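You operate a simulated robot arm through the tools that you are given. There is no shell and no other tool. Be economical: measure what you need, move in short steps, check, and stop when the job is done.

You are at the controls of a simulated robot arm. One attempt, no reset.

JOB
Fetch the white peg and stand it on top of the brown short stack of shells on the white-edged table.

Only the result counts: the job must be done as asked and must still hold three seconds after the hand-in. Knocking over, shifting, dropping, spilling or breaking anything else fails it.

ROBOT AND FRAMES
A 7-joint arm with a two-finger parallel gripper, fixed in place. Base frame: the origin is at the foot of the arm, x ahead of it, y to its left, z up; the work surface is at about z = 0. Readings come in cm, degrees, newtons and seconds.
With the tool pointing down near the work surface it reaches from about 22 to 58 cm from the base axis. Its first joint turns from -66.0 to 66.0 degrees. Payload 2.5 kg.
The tool frame sits at the grasp point between the pads (the TCP): z along the fingers, y along the line on which they close. The tips reach 2.3 cm beyond it. The gripper opens to 9.4 cm. The fingers are 3.8 cm wide and 1 cm thick; the gripper's body (5.4 by 9.6 cm) begins 3.9 cm behind the TCP.
Orientation is told as [roll, pitch, yaw] about the base's x, y, z axes, in that order, counted from this pose: with the fingers straight down and closing along the base's y, the tool's x points along the base's -x, its y along +y and its z along -z.

CONTROLS
- The arm moves only by the tool apply_moves. Its argument "motion" is a list of rows, each an object (a shift or turn left out is 0, a gripper value left out holds the last) with "slide": the shift along the base's x, y, z in m, a list of three; "angular": the turn, a rotation vector about the base's x, y, z in degrees, a list of three; "grip": the finger opening in m, from 0 to 0.094. In form: [{"slide": [x, y, z], "angular": [rx, ry, rz], "grip": grip}, ...]. A call has 1 to 10 rows; each row shifts and turns the commanded pose from where the row before left it. Each row takes 0.2 s and may step no farther than 5 cm and 8.6 degrees from the row before; otherwise, or with a gripper value out of range, the whole call is refused. Where a pose cannot be reached the arm comes as near as it can. A force on the tool above 40 N (or 10 N above the force at the start of the call, whichever is more), or a blocked arm, ends the call early, and 0.2 s more pass. Each finger travels about 10.8 cm/s and halts on what it meets, pressing with about 39 N; the grip force reading is that of the motor and also rises with nothing between the fingers. The clock runs only during rows and for 0.2 s after the last one: add rows that do not move to give the fingers time. It gives the time, the measured TCP pose, the force on the tool (base axes), the opening and the grip force at its end, in the units of the frame above (readings bear some noise), and new pictures: "views" is both (left out), scene, wrist or none.
- Cameras (640 x 400 px; columns grow to the right, rows downward): "scene" is fixed at [9.55, -39.37, 55.04]; the picture's right is [0.96, -0.27, 0.00], its down [-0.14, -0.50, -0.85] and it looks along [0.23, 0.82, -0.52] (base axes); focal length 348 px, centre (320, 200). "wrist" rides on the gripper at [8.6, 1.6, -7.4] in the tool frame; the picture's right is [-0.18, 0.98, 0.00], its down [-0.58, -0.11, -0.81] and it looks along [-0.79, -0.15, 0.59] (tool axes); focal length 243 px, centre (320, 200). There is no depth. A picture from a camera that has moved, and an enlarged one, comes with that camera's place and axes in the base frame and with its lens.
- close_up(camera, box): a new picture of the part [left, top, right, bottom] of that camera's present view, enlarged. It takes no simulated time.
- sign_off(): hands the job in; it is judged then, once.

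Work in short steps. Places have to be worked out from the pictures, the camera data and where the tool is seen: move nearer, look again, correct. Check each grasp and each placing, and mend what went wrong. You have 90 turns and 170 pictures in all, those below and enlarged ones among them. Open the gripper and draw the arm clear of the work before you hand the job in, unless the task says otherwise; then end with one line.

The tools are called after ">>>" as name(argument=value, ...) on one line, values as JSON. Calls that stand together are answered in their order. apply_moves: Moves the arm, as the interface text tells. Its arguments: {"type":"object","properties":{"motion":{"type":"array","items":{"type":"object","properties":{"slide":{"type":"array","items":{"type":"number"}},"angular":{"type":"array","items":{"type":"number"}},"grip":{"type":"number"}}}},"views":{"type":"string","enum":["both","scene","wrist","none"]}},"required":["motion"]} The other tools are called the same way: close_up (camera, box) takes an enlarged picture of a part of a camera's view; sign_off () hands the job in.

At the start:

```text
time_s: 0.0
position: [40.55, 18.49, 31.44]
tool_rot: [0.0, 0.0, 0.0]
contact_force: [-0.4, 0.1, 0.0]
grip_width: 9.39
grip_force: 0.0
```

scene: 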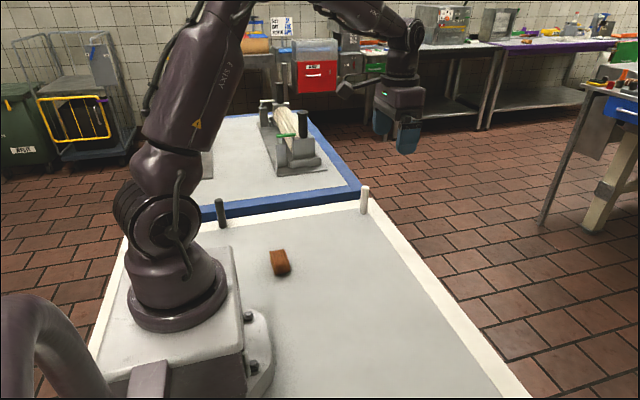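
wrist: 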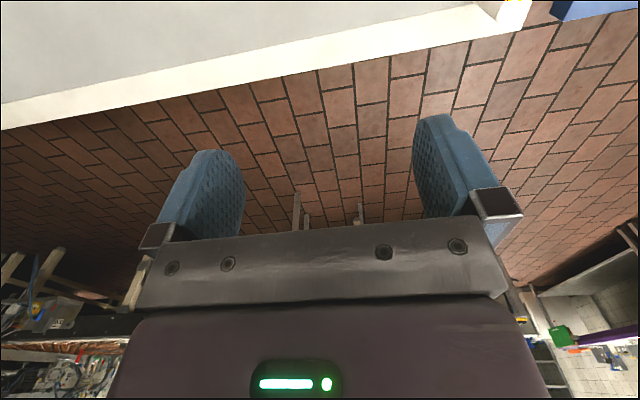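

The scene shows a white peg near (364,200) and a brown stack near (280,262). I take enlarged views to measure them.

>>> close_up(camera="scene", box=[330, 170, 410, 220])

>>> close_up(camera="scene", box=[240, 235, 320, 285])

```text
8.00 times, centred on (370, 195) of scene
camera zoom: at [9.55, -39.37, 55.04], right [0.96, -0.27, 0.0], down [-0.14, -0.5, -0.85], along [0.23, 0.82, -0.52], focal length 2781 px, centre (-80, 240)
```

zoom: 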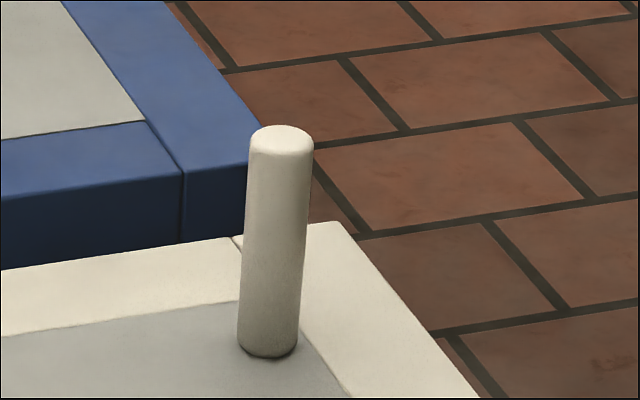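

```text
8.00 times, centred on (280, 260) of scene
camera zoom: at [9.55, -39.37, 55.04], right [0.96, -0.27, 0.0], down [-0.14, -0.5, -0.85], along [0.23, 0.82, -0.52], focal length 2781 px, centre (640, -280)
```

zoom: 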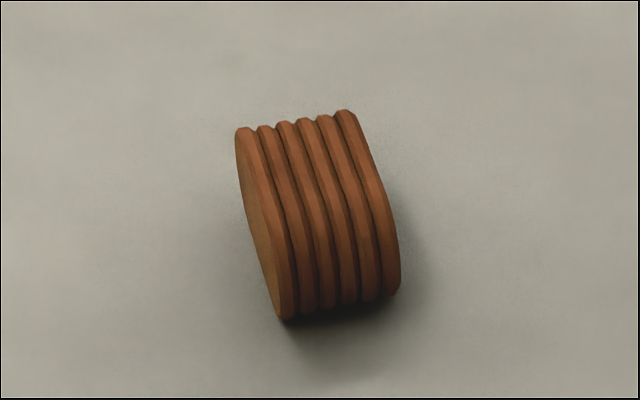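

The peg is about 8.3 cm tall and 2.1 cm across, near (44, 37.3). The stack is near (17, 23). I move the wrist camera over the stack to see its shape.

>>> apply_moves(motion=[{"slide": [-0.04, 0.008, -0.01]}, {"slide": [-0.04, 0.008, -0.01]}, {"slide": [-0.04, 0.008, -0.01]}, {"slide": [-0.04, 0.008, -0.01]}, {"slide": [-0.04, 0.008, -0.01]}, {"slide": [-0.04, 0.005, -0.01]}, {}])

```text
time_s: 1.6
position: [16.45, 22.96, 25.3]
tool_rot: [0.0, 0.1, -0.1]
contact_force: [-0.8, 0.0, -1.1]
grip_width: 9.41
grip_force: 0.1
camera wrist: at [7.99, 24.56, 32.91], right [0.19, 0.98, 0.0], down [0.58, -0.11, 0.81], along [0.79, -0.15, -0.59], focal length 243 px, centre (320, 200)
```

scene: 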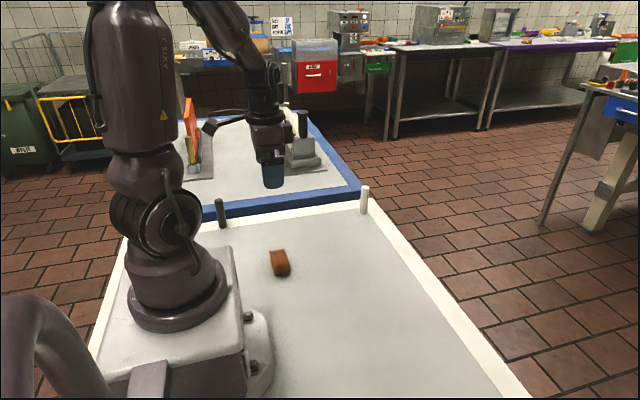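
wrist: 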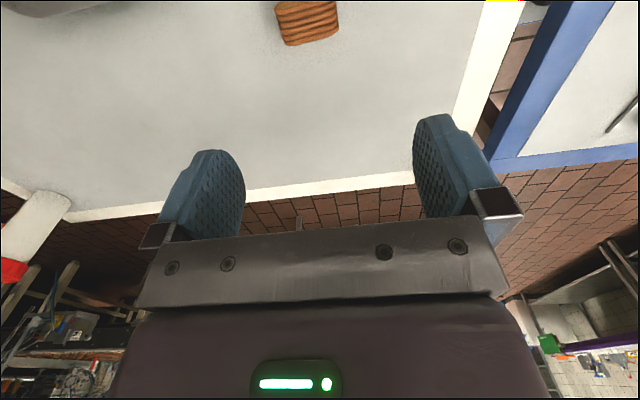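

The stack is at the top of the wrist view; I enlarge it.

>>> close_up(camera="wrist", box=[260, 0, 356, 60])

```text
6.67 times, centred on (308, 30) of wrist
camera zoom: at [7.99, 24.56, 32.91], right [0.19, 0.98, 0.0], down [0.58, -0.11, 0.81], along [0.79, -0.15, -0.59], focal length 1618 px, centre (400, 1333)
```

zoom: 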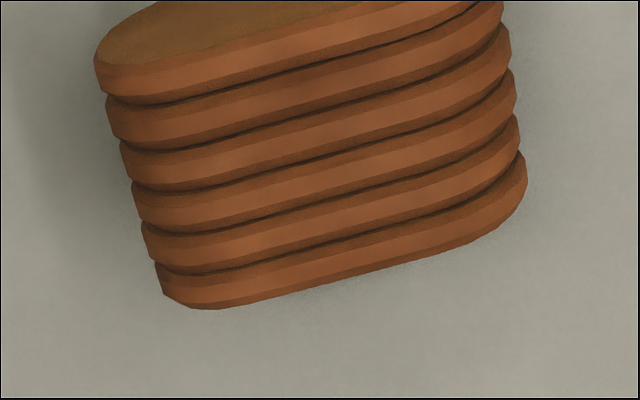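

The stack appears to be six rounded plates standing side by side along x, with the long axis along y. I tilt the camera to look more steeply down on it from closer.

>>> apply_moves(motion=[{"slide": [0.01, 0, -0.02], "angular": [0, 8.5, 0]}, {"slide": [0.01, 0, -0.02], "angular": [0, 8.5, 0]}, {"slide": [0.0, 0, -0.02], "angular": [0, 8.5, 0]}, {"slide": [0, 0, -0.02]}, {}], views="wrist")

```text
time_s: 2.8
position: [18.46, 22.89, 17.38]
tool_rot: [0.0, 25.4, 0.0]
contact_force: [0.0, 0.1, 0.7]
grip_width: 9.41
grip_force: 0.0
camera wrist: at [13.96, 24.61, 27.9], right [0.17, 0.98, -0.08], down [0.87, -0.11, 0.48], along [0.46, -0.15, -0.88], focal length 243 px, centre (320, 200)
```

wrist: 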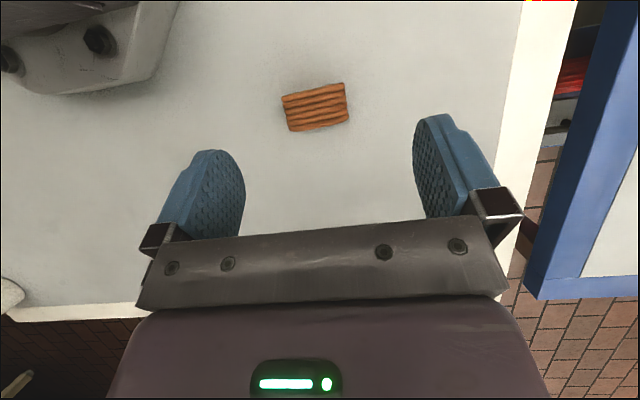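

>>> close_up(camera="wrist", box=[275, 82, 355, 132])

```text
8.00 times, centred on (315, 107) of wrist
camera zoom: at [13.96, 24.61, 27.9], right [0.17, 0.98, -0.08], down [0.87, -0.11, 0.48], along [0.46, -0.15, -0.88], focal length 1941 px, centre (360, 944)
```

zoom: 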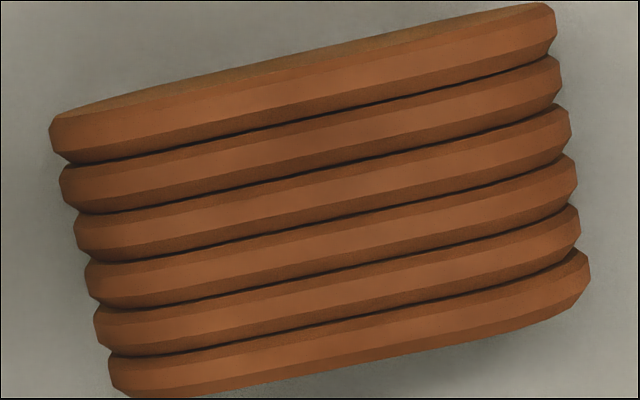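

The stack measures about 6.2 cm (y) by 3.5 cm (x) by 3.3 cm tall, with its top centre near (16.9, 21.7). I straighten the tool and go to view the peg.

>>> apply_moves(motion=[{"slide": [0.01, 0.01, 0.02], "angular": [0, -8.5, 0]}, {"slide": [0.025, 0.02, 0.01], "angular": [0, -8.5, 0]}, {"slide": [0.03, 0.025, 0.01], "angular": [0, -8.4, 0]}, {"slide": [0.035, 0.028, 0]}, {"slide": [0.035, 0.028, 0]}, {"slide": [0.035, 0.028, 0]}, {}], views="both")

```text
time_s: 4.4
position: [35.67, 36.84, 21.38]
tool_rot: [0.0, 0.0, -0.1]
contact_force: [0.3, 0.3, 1.0]
grip_width: 9.41
grip_force: 0.1
camera wrist: at [27.09, 38.44, 29.0], right [0.18, 0.98, 0.0], down [0.58, -0.11, 0.81], along [0.79, -0.15, -0.59], focal length 243 px, centre (320, 200)
```

scene: 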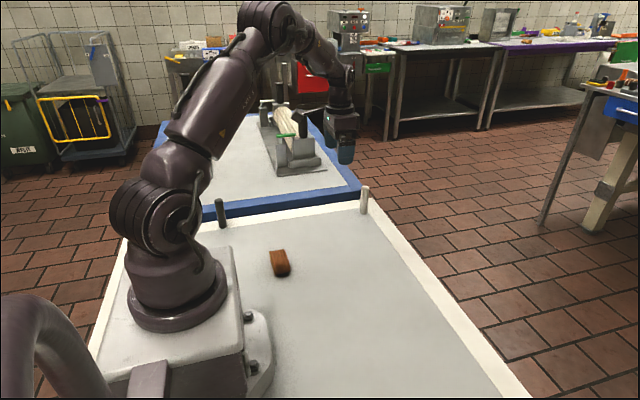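
wrist: 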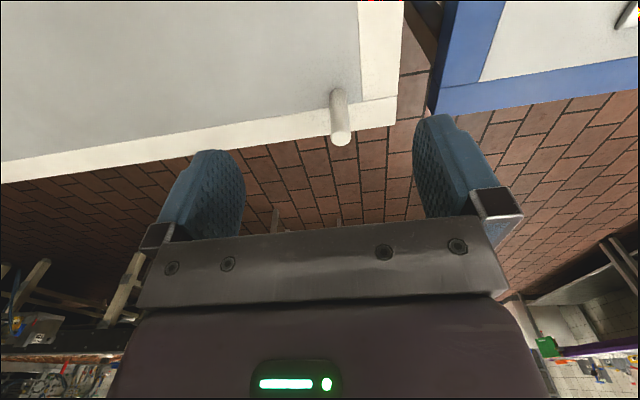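

The two views agree: the peg is at (43.9, 37.5) and about 8.5 cm tall. I move directly above it.

>>> apply_moves(motion=[{"slide": [0.03, 0.003, 0]}, {"slide": [0.03, 0.003, 0]}, {"slide": [0.022, 0.001, -0.02]}, {"slide": [0, 0, -0.04]}, {"slide": [0, 0, -0.015]}, {}], views="both")

```text
time_s: 5.8
position: [43.8, 37.41, 13.85]
tool_rot: [0.0, 0.1, 0.0]
contact_force: [0.0, 0.0, 0.3]
grip_width: 9.4
grip_force: 0.1
camera wrist: at [35.21, 39.09, 21.38], right [0.18, 0.98, 0.0], down [0.58, -0.11, 0.81], along [0.79, -0.15, -0.59], focal length 243 px, centre (320, 200)
```

scene: 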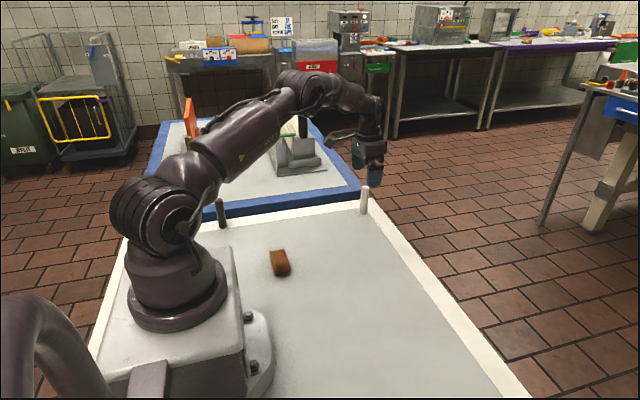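
wrist: 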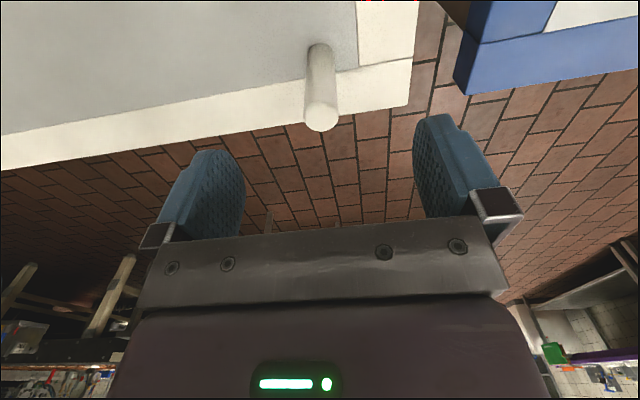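

The peg top lies at (44.0, 37.5), directly under the tool, and the blue table is clear of the fingers. I descend to z about 5.5.

>>> apply_moves(motion=[{"slide": [0.001, 0.001, -0.03], "grip": 0.07}, {"slide": [0, 0, -0.03]}, {"slide": [0, 0, -0.023]}, {}], views="both")

```text
time_s: 6.8
position: [43.87, 37.52, 5.57]
tool_rot: [0.0, 0.1, 0.0]
contact_force: [-0.6, 0.1, 0.7]
grip_width: 7.0
grip_force: 0.0
camera wrist: at [35.3, 39.18, 13.09], right [0.18, 0.98, 0.0], down [0.58, -0.11, 0.81], along [0.79, -0.15, -0.59], focal length 243 px, centre (320, 200)
```

scene: 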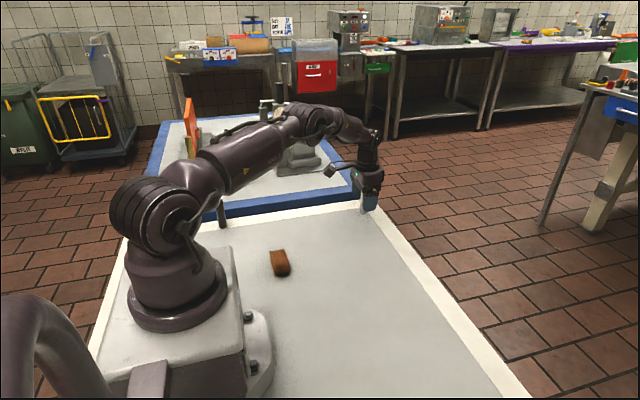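
wrist: 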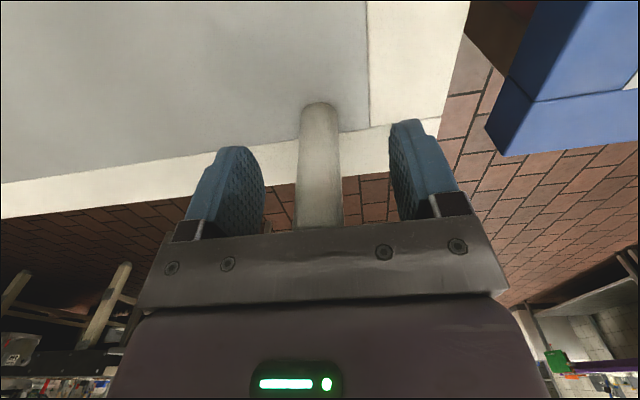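

The peg stands between the pads, so I close the fingers.

>>> apply_moves(motion=[{"grip": 0.03}, {"grip": 0.012}, {}, {}], views="wrist")

```text
time_s: 7.8
position: [43.89, 37.54, 5.61]
tool_rot: [-0.1, 0.1, -0.1]
contact_force: [-0.4, 0.5, 0.1]
grip_width: 2.06
grip_force: 38.6
camera wrist: at [35.31, 39.17, 13.12], right [0.18, 0.98, 0.0], down [0.58, -0.11, 0.81], along [0.79, -0.15, -0.59], focal length 243 px, centre (320, 200)
```

wrist: 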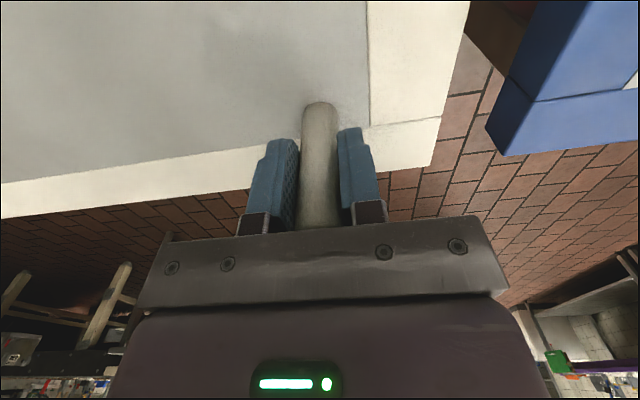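

The grip holds at 2.06 cm. I lift and carry the peg to above the stack.

>>> apply_moves(motion=[{"slide": [0, 0, 0.02]}, {"slide": [0, 0, 0.03]}, {"slide": [-0.03, -0.018, 0.03]}, {"slide": [-0.035, -0.021, 0.02]}, {"slide": [-0.035, -0.021, 0]}, {"slide": [-0.035, -0.021, 0]}, {"slide": [-0.035, -0.021, 0]}, {"slide": [-0.035, -0.021, 0]}, {"slide": [-0.035, -0.021, 0]}, {"slide": [-0.03, -0.0145, 0]}], views="both")

```text
time_s: 10.0
position: [16.78, 21.68, 15.63]
tool_rot: [0.0, 0.1, 0.0]
contact_force: [-0.1, 0.0, -0.3]
grip_width: 2.07
grip_force: 38.7
camera wrist: at [8.27, 23.25, 23.2], right [0.18, 0.98, 0.0], down [0.58, -0.11, 0.81], along [0.79, -0.15, -0.59], focal length 243 px, centre (320, 200)
```

scene: 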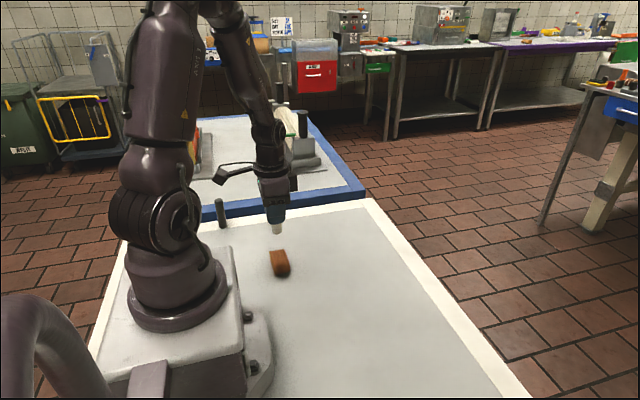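
wrist: 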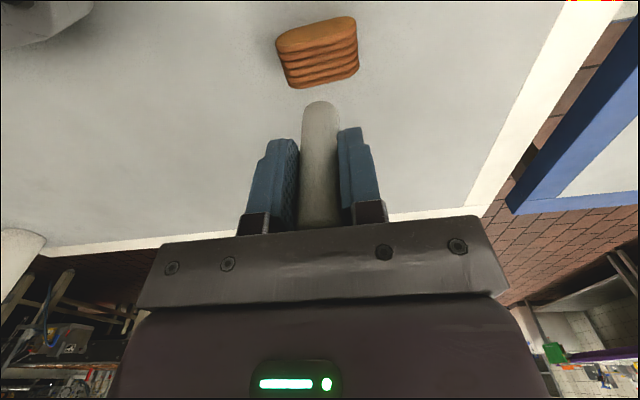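

The peg is held upright. I enlarge both views to refine the stack's top height and position.

>>> close_up(camera="wrist", box=[256, 0, 384, 120])

>>> close_up(camera="scene", box=[232, 220, 328, 280])

```text
3.33 times, centred on (320, 60) of wrist
camera zoom: at [8.27, 23.25, 23.2], right [0.18, 0.98, 0.0], down [0.58, -0.11, 0.81], along [0.79, -0.15, -0.59], focal length 809 px, centre (320, 667)
```

zoom: 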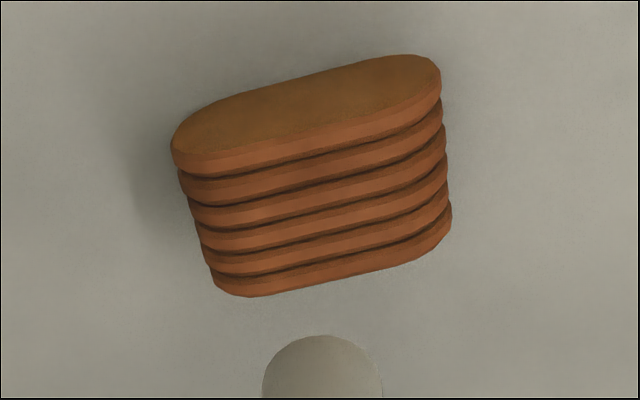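

```text
6.67 times, centred on (280, 250) of scene
camera zoom: at [9.55, -39.37, 55.04], right [0.96, -0.27, 0.0], down [-0.14, -0.5, -0.85], along [0.23, 0.82, -0.52], focal length 2317 px, centre (587, -133)
```

zoom: 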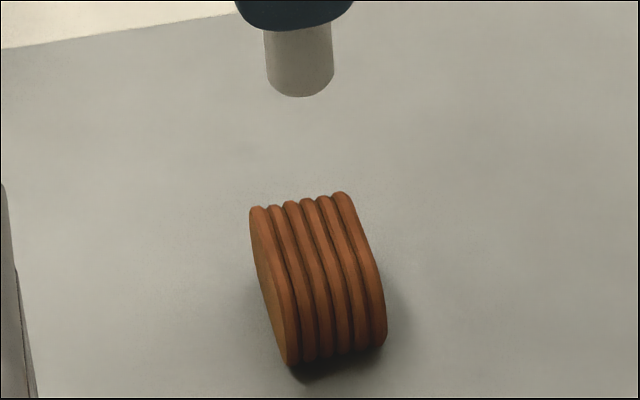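

Both views confirm the top centre at about (16.95, 21.6, 3.3). I descend to just above it, leaving about 1 cm.

>>> apply_moves(motion=[{"slide": [0.0015, -0.0007, -0.02]}, {"slide": [0, 0, -0.02]}, {"slide": [0, 0, -0.015]}, {}], views="both")

>>> close_up(camera="scene", box=[232, 220, 328, 280])

>>> close_up(camera="wrist", box=[256, 40, 384, 120])

```text
time_s: 11.0
position: [17.04, 21.65, 10.0]
tool_rot: [0.0, 0.1, 0.0]
contact_force: [0.1, -0.3, 0.6]
grip_width: 2.07
grip_force: 39.0
camera wrist: at [8.45, 23.31, 17.59], right [0.18, 0.98, 0.0], down [0.58, -0.11, 0.81], along [0.79, -0.15, -0.59], focal length 243 px, centre (320, 200)
```

scene: 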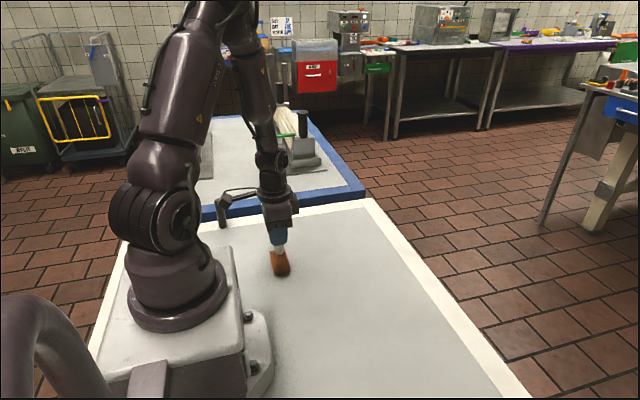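
wrist: 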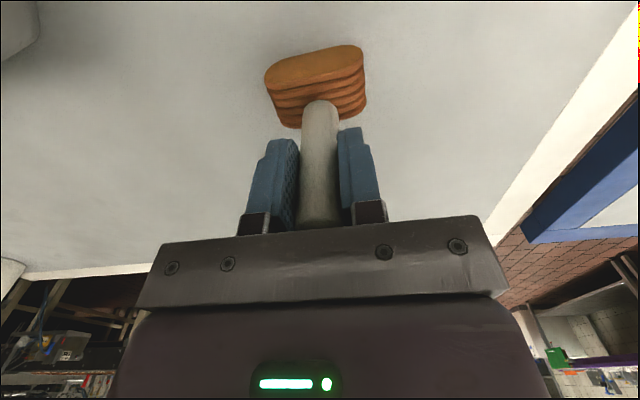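

```text
6.67 times, centred on (280, 250) of scene
camera zoom: at [9.55, -39.37, 55.04], right [0.96, -0.27, 0.0], down [-0.14, -0.5, -0.85], along [0.23, 0.82, -0.52], focal length 2317 px, centre (587, -133)
```

zoom: 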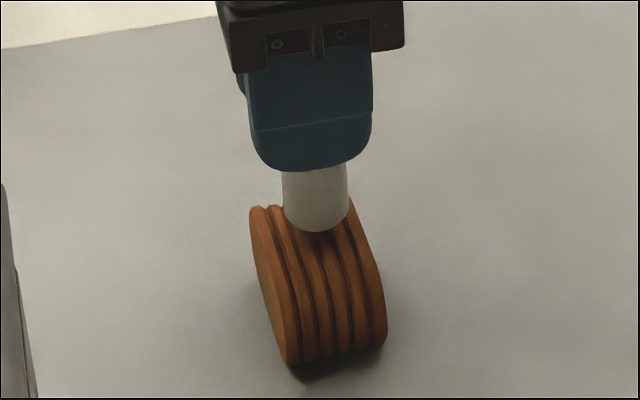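

```text
5.00 times, centred on (320, 80) of wrist
camera zoom: at [8.45, 23.31, 17.59], right [0.18, 0.98, 0.0], down [0.58, -0.11, 0.81], along [0.79, -0.15, -0.59], focal length 1213 px, centre (320, 800)
```

zoom: 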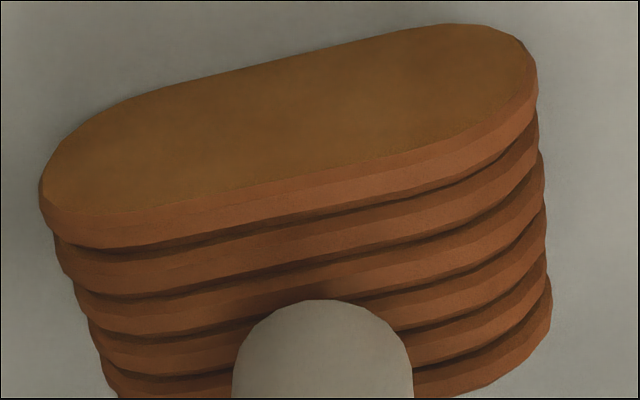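

Alignment is good, with a gap of roughly 1 cm. I lower it in fine steps, watching the force.

>>> apply_moves(motion=[{"slide": [-0.001, 0, -0.004]}, {"slide": [0, 0, -0.003]}, {"slide": [0, 0, -0.001]}, {}], views="none")

>>> close_up(camera="scene", box=[248, 230, 312, 280])

```text
time_s: 12.0
position: [16.8, 21.67, 9.27]
tool_rot: [0.0, 0.1, 0.0]
contact_force: [0.6, -1.2, 5.1]
grip_width: 2.07
grip_force: 39.1
```

```text
8.00 times, centred on (280, 255) of scene
camera zoom: at [9.55, -39.37, 55.04], right [0.96, -0.27, 0.0], down [-0.14, -0.5, -0.85], along [0.23, 0.82, -0.52], focal length 2781 px, centre (640, -240)
```

zoom: 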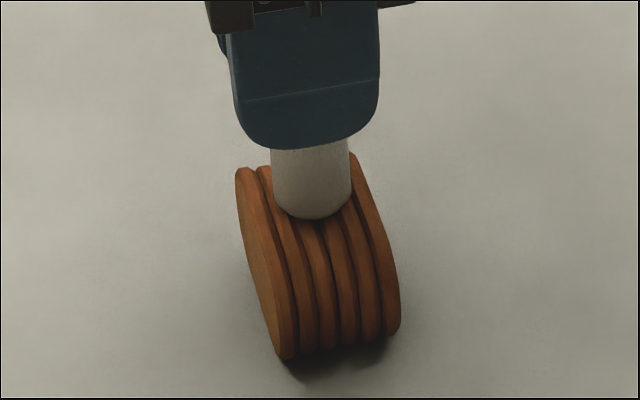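

A reading of 5 N suggests first contact. I nudge half a millimetre to confirm.

>>> apply_moves(motion=[{"slide": [0, 0, -0.0005]}, {}], views="none")

```text
time_s: 12.6
position: [16.79, 21.66, 9.07]
tool_rot: [0.1, 0.2, 0.0]
contact_force: [0.2, 1.9, 4.4]
grip_width: 2.08
grip_force: 38.8
```

Contact is steady and gentle. I open the fingers gradually and look.

>>> apply_moves(motion=[{"grip": 0.023}, {"grip": 0.03}, {"grip": 0.04}, {"grip": 0.05}, {}], views="both")

>>> close_up(camera="wrist", box=[240, 40, 400, 240])

>>> close_up(camera="scene", box=[248, 230, 312, 280])

```text
time_s: 13.8
position: [16.92, 21.73, 9.24]
tool_rot: [0.0, 0.0, -0.1]
contact_force: [-0.1, -1.4, -0.4]
grip_width: 4.98
grip_force: 0.1
camera wrist: at [8.31, 23.32, 16.77], right [0.18, 0.98, 0.0], down [0.58, -0.11, 0.81], along [0.79, -0.15, -0.59], focal length 243 px, centre (320, 200)
```

scene: 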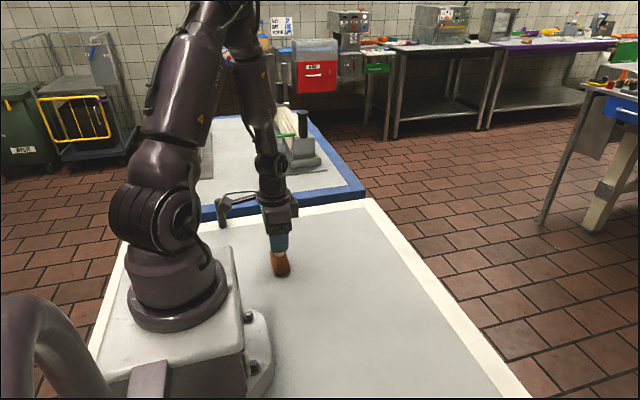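
wrist: 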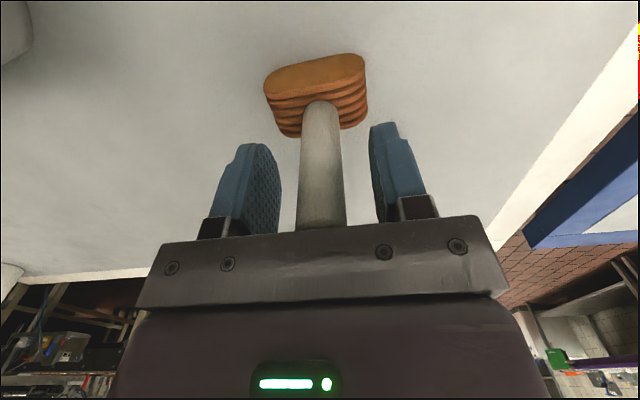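

```text
2.00 times, centred on (320, 140) of wrist
camera zoom: at [8.31, 23.32, 16.77], right [0.18, 0.98, 0.0], down [0.58, -0.11, 0.81], along [0.79, -0.15, -0.59], focal length 485 px, centre (320, 320)
```

zoom: 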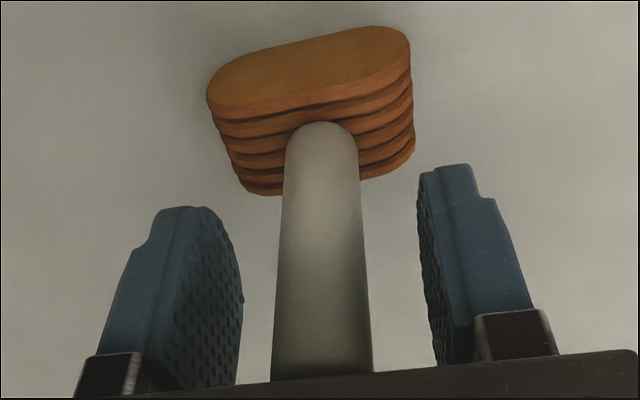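

```text
8.00 times, centred on (280, 255) of scene
camera zoom: at [9.55, -39.37, 55.04], right [0.96, -0.27, 0.0], down [-0.14, -0.5, -0.85], along [0.23, 0.82, -0.52], focal length 2781 px, centre (640, -240)
```

zoom: 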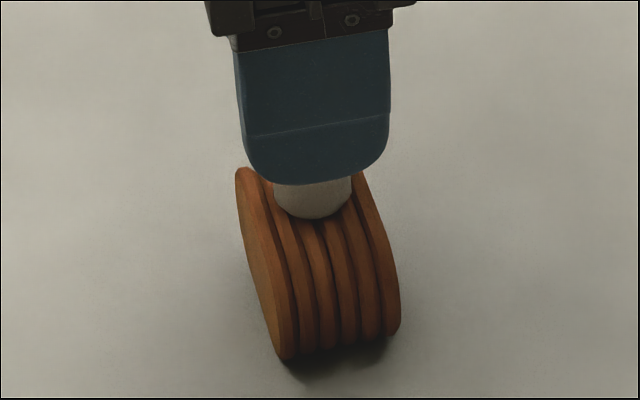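

The peg stands free on the stack. I open the fingers wider and rise straight up.

>>> apply_moves(motion=[{"grip": 0.07}, {"slide": [0, 0, 0.01], "grip": 0.08}, {"slide": [0, 0, 0.03]}, {"slide": [0, 0, 0.04]}, {"slide": [0, 0, 0.04]}, {"slide": [0.02, 0.0, 0.04]}, {}, {}, {}], views="both")

>>> close_up(camera="scene", box=[240, 220, 320, 280])

```text
time_s: 15.8
position: [18.93, 21.7, 25.0]
tool_rot: [0.0, 0.1, 0.0]
contact_force: [0.5, -0.4, -0.1]
grip_width: 8.03
grip_force: 0.1
camera wrist: at [10.38, 23.3, 32.67], right [0.18, 0.98, 0.0], down [0.58, -0.11, 0.81], along [0.79, -0.15, -0.59], focal length 243 px, centre (320, 200)
```

scene: 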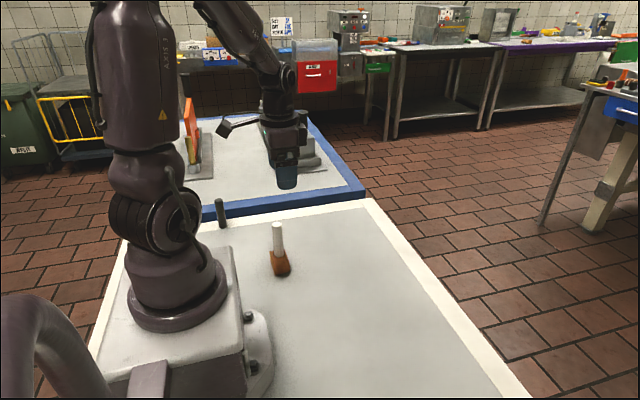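
wrist: 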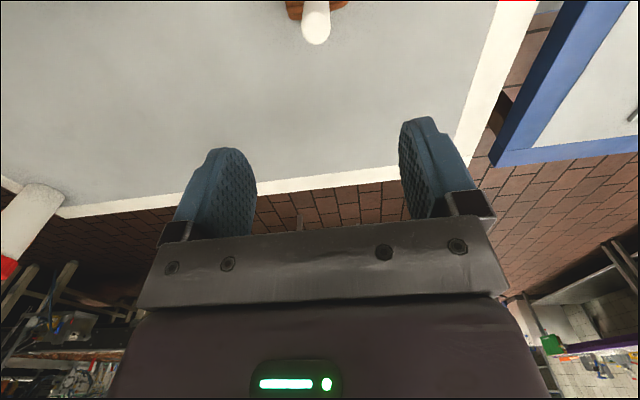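

```text
6.67 times, centred on (280, 250) of scene
camera zoom: at [9.55, -39.37, 55.04], right [0.96, -0.27, 0.0], down [-0.14, -0.5, -0.85], along [0.23, 0.82, -0.52], focal length 2317 px, centre (587, -133)
```

zoom: 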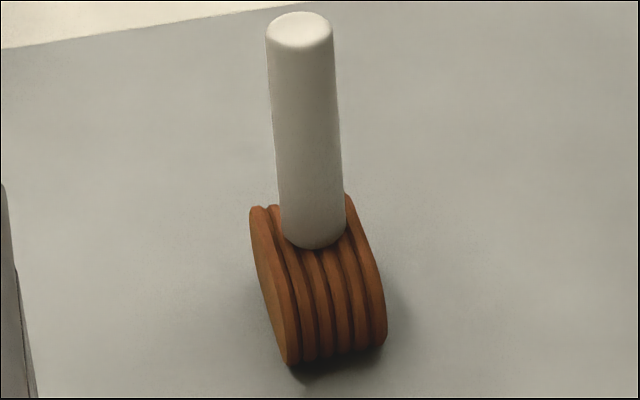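

The peg stands upright and steady on the stack, and the arm is clear with the gripper open. I hand it in.

>>> sign_off()

```text
The job is handed in.
```

The white peg is standing upright on top of the brown stack of shells; the gripper is open, the arm is clear, and I saw nothing else disturbed.
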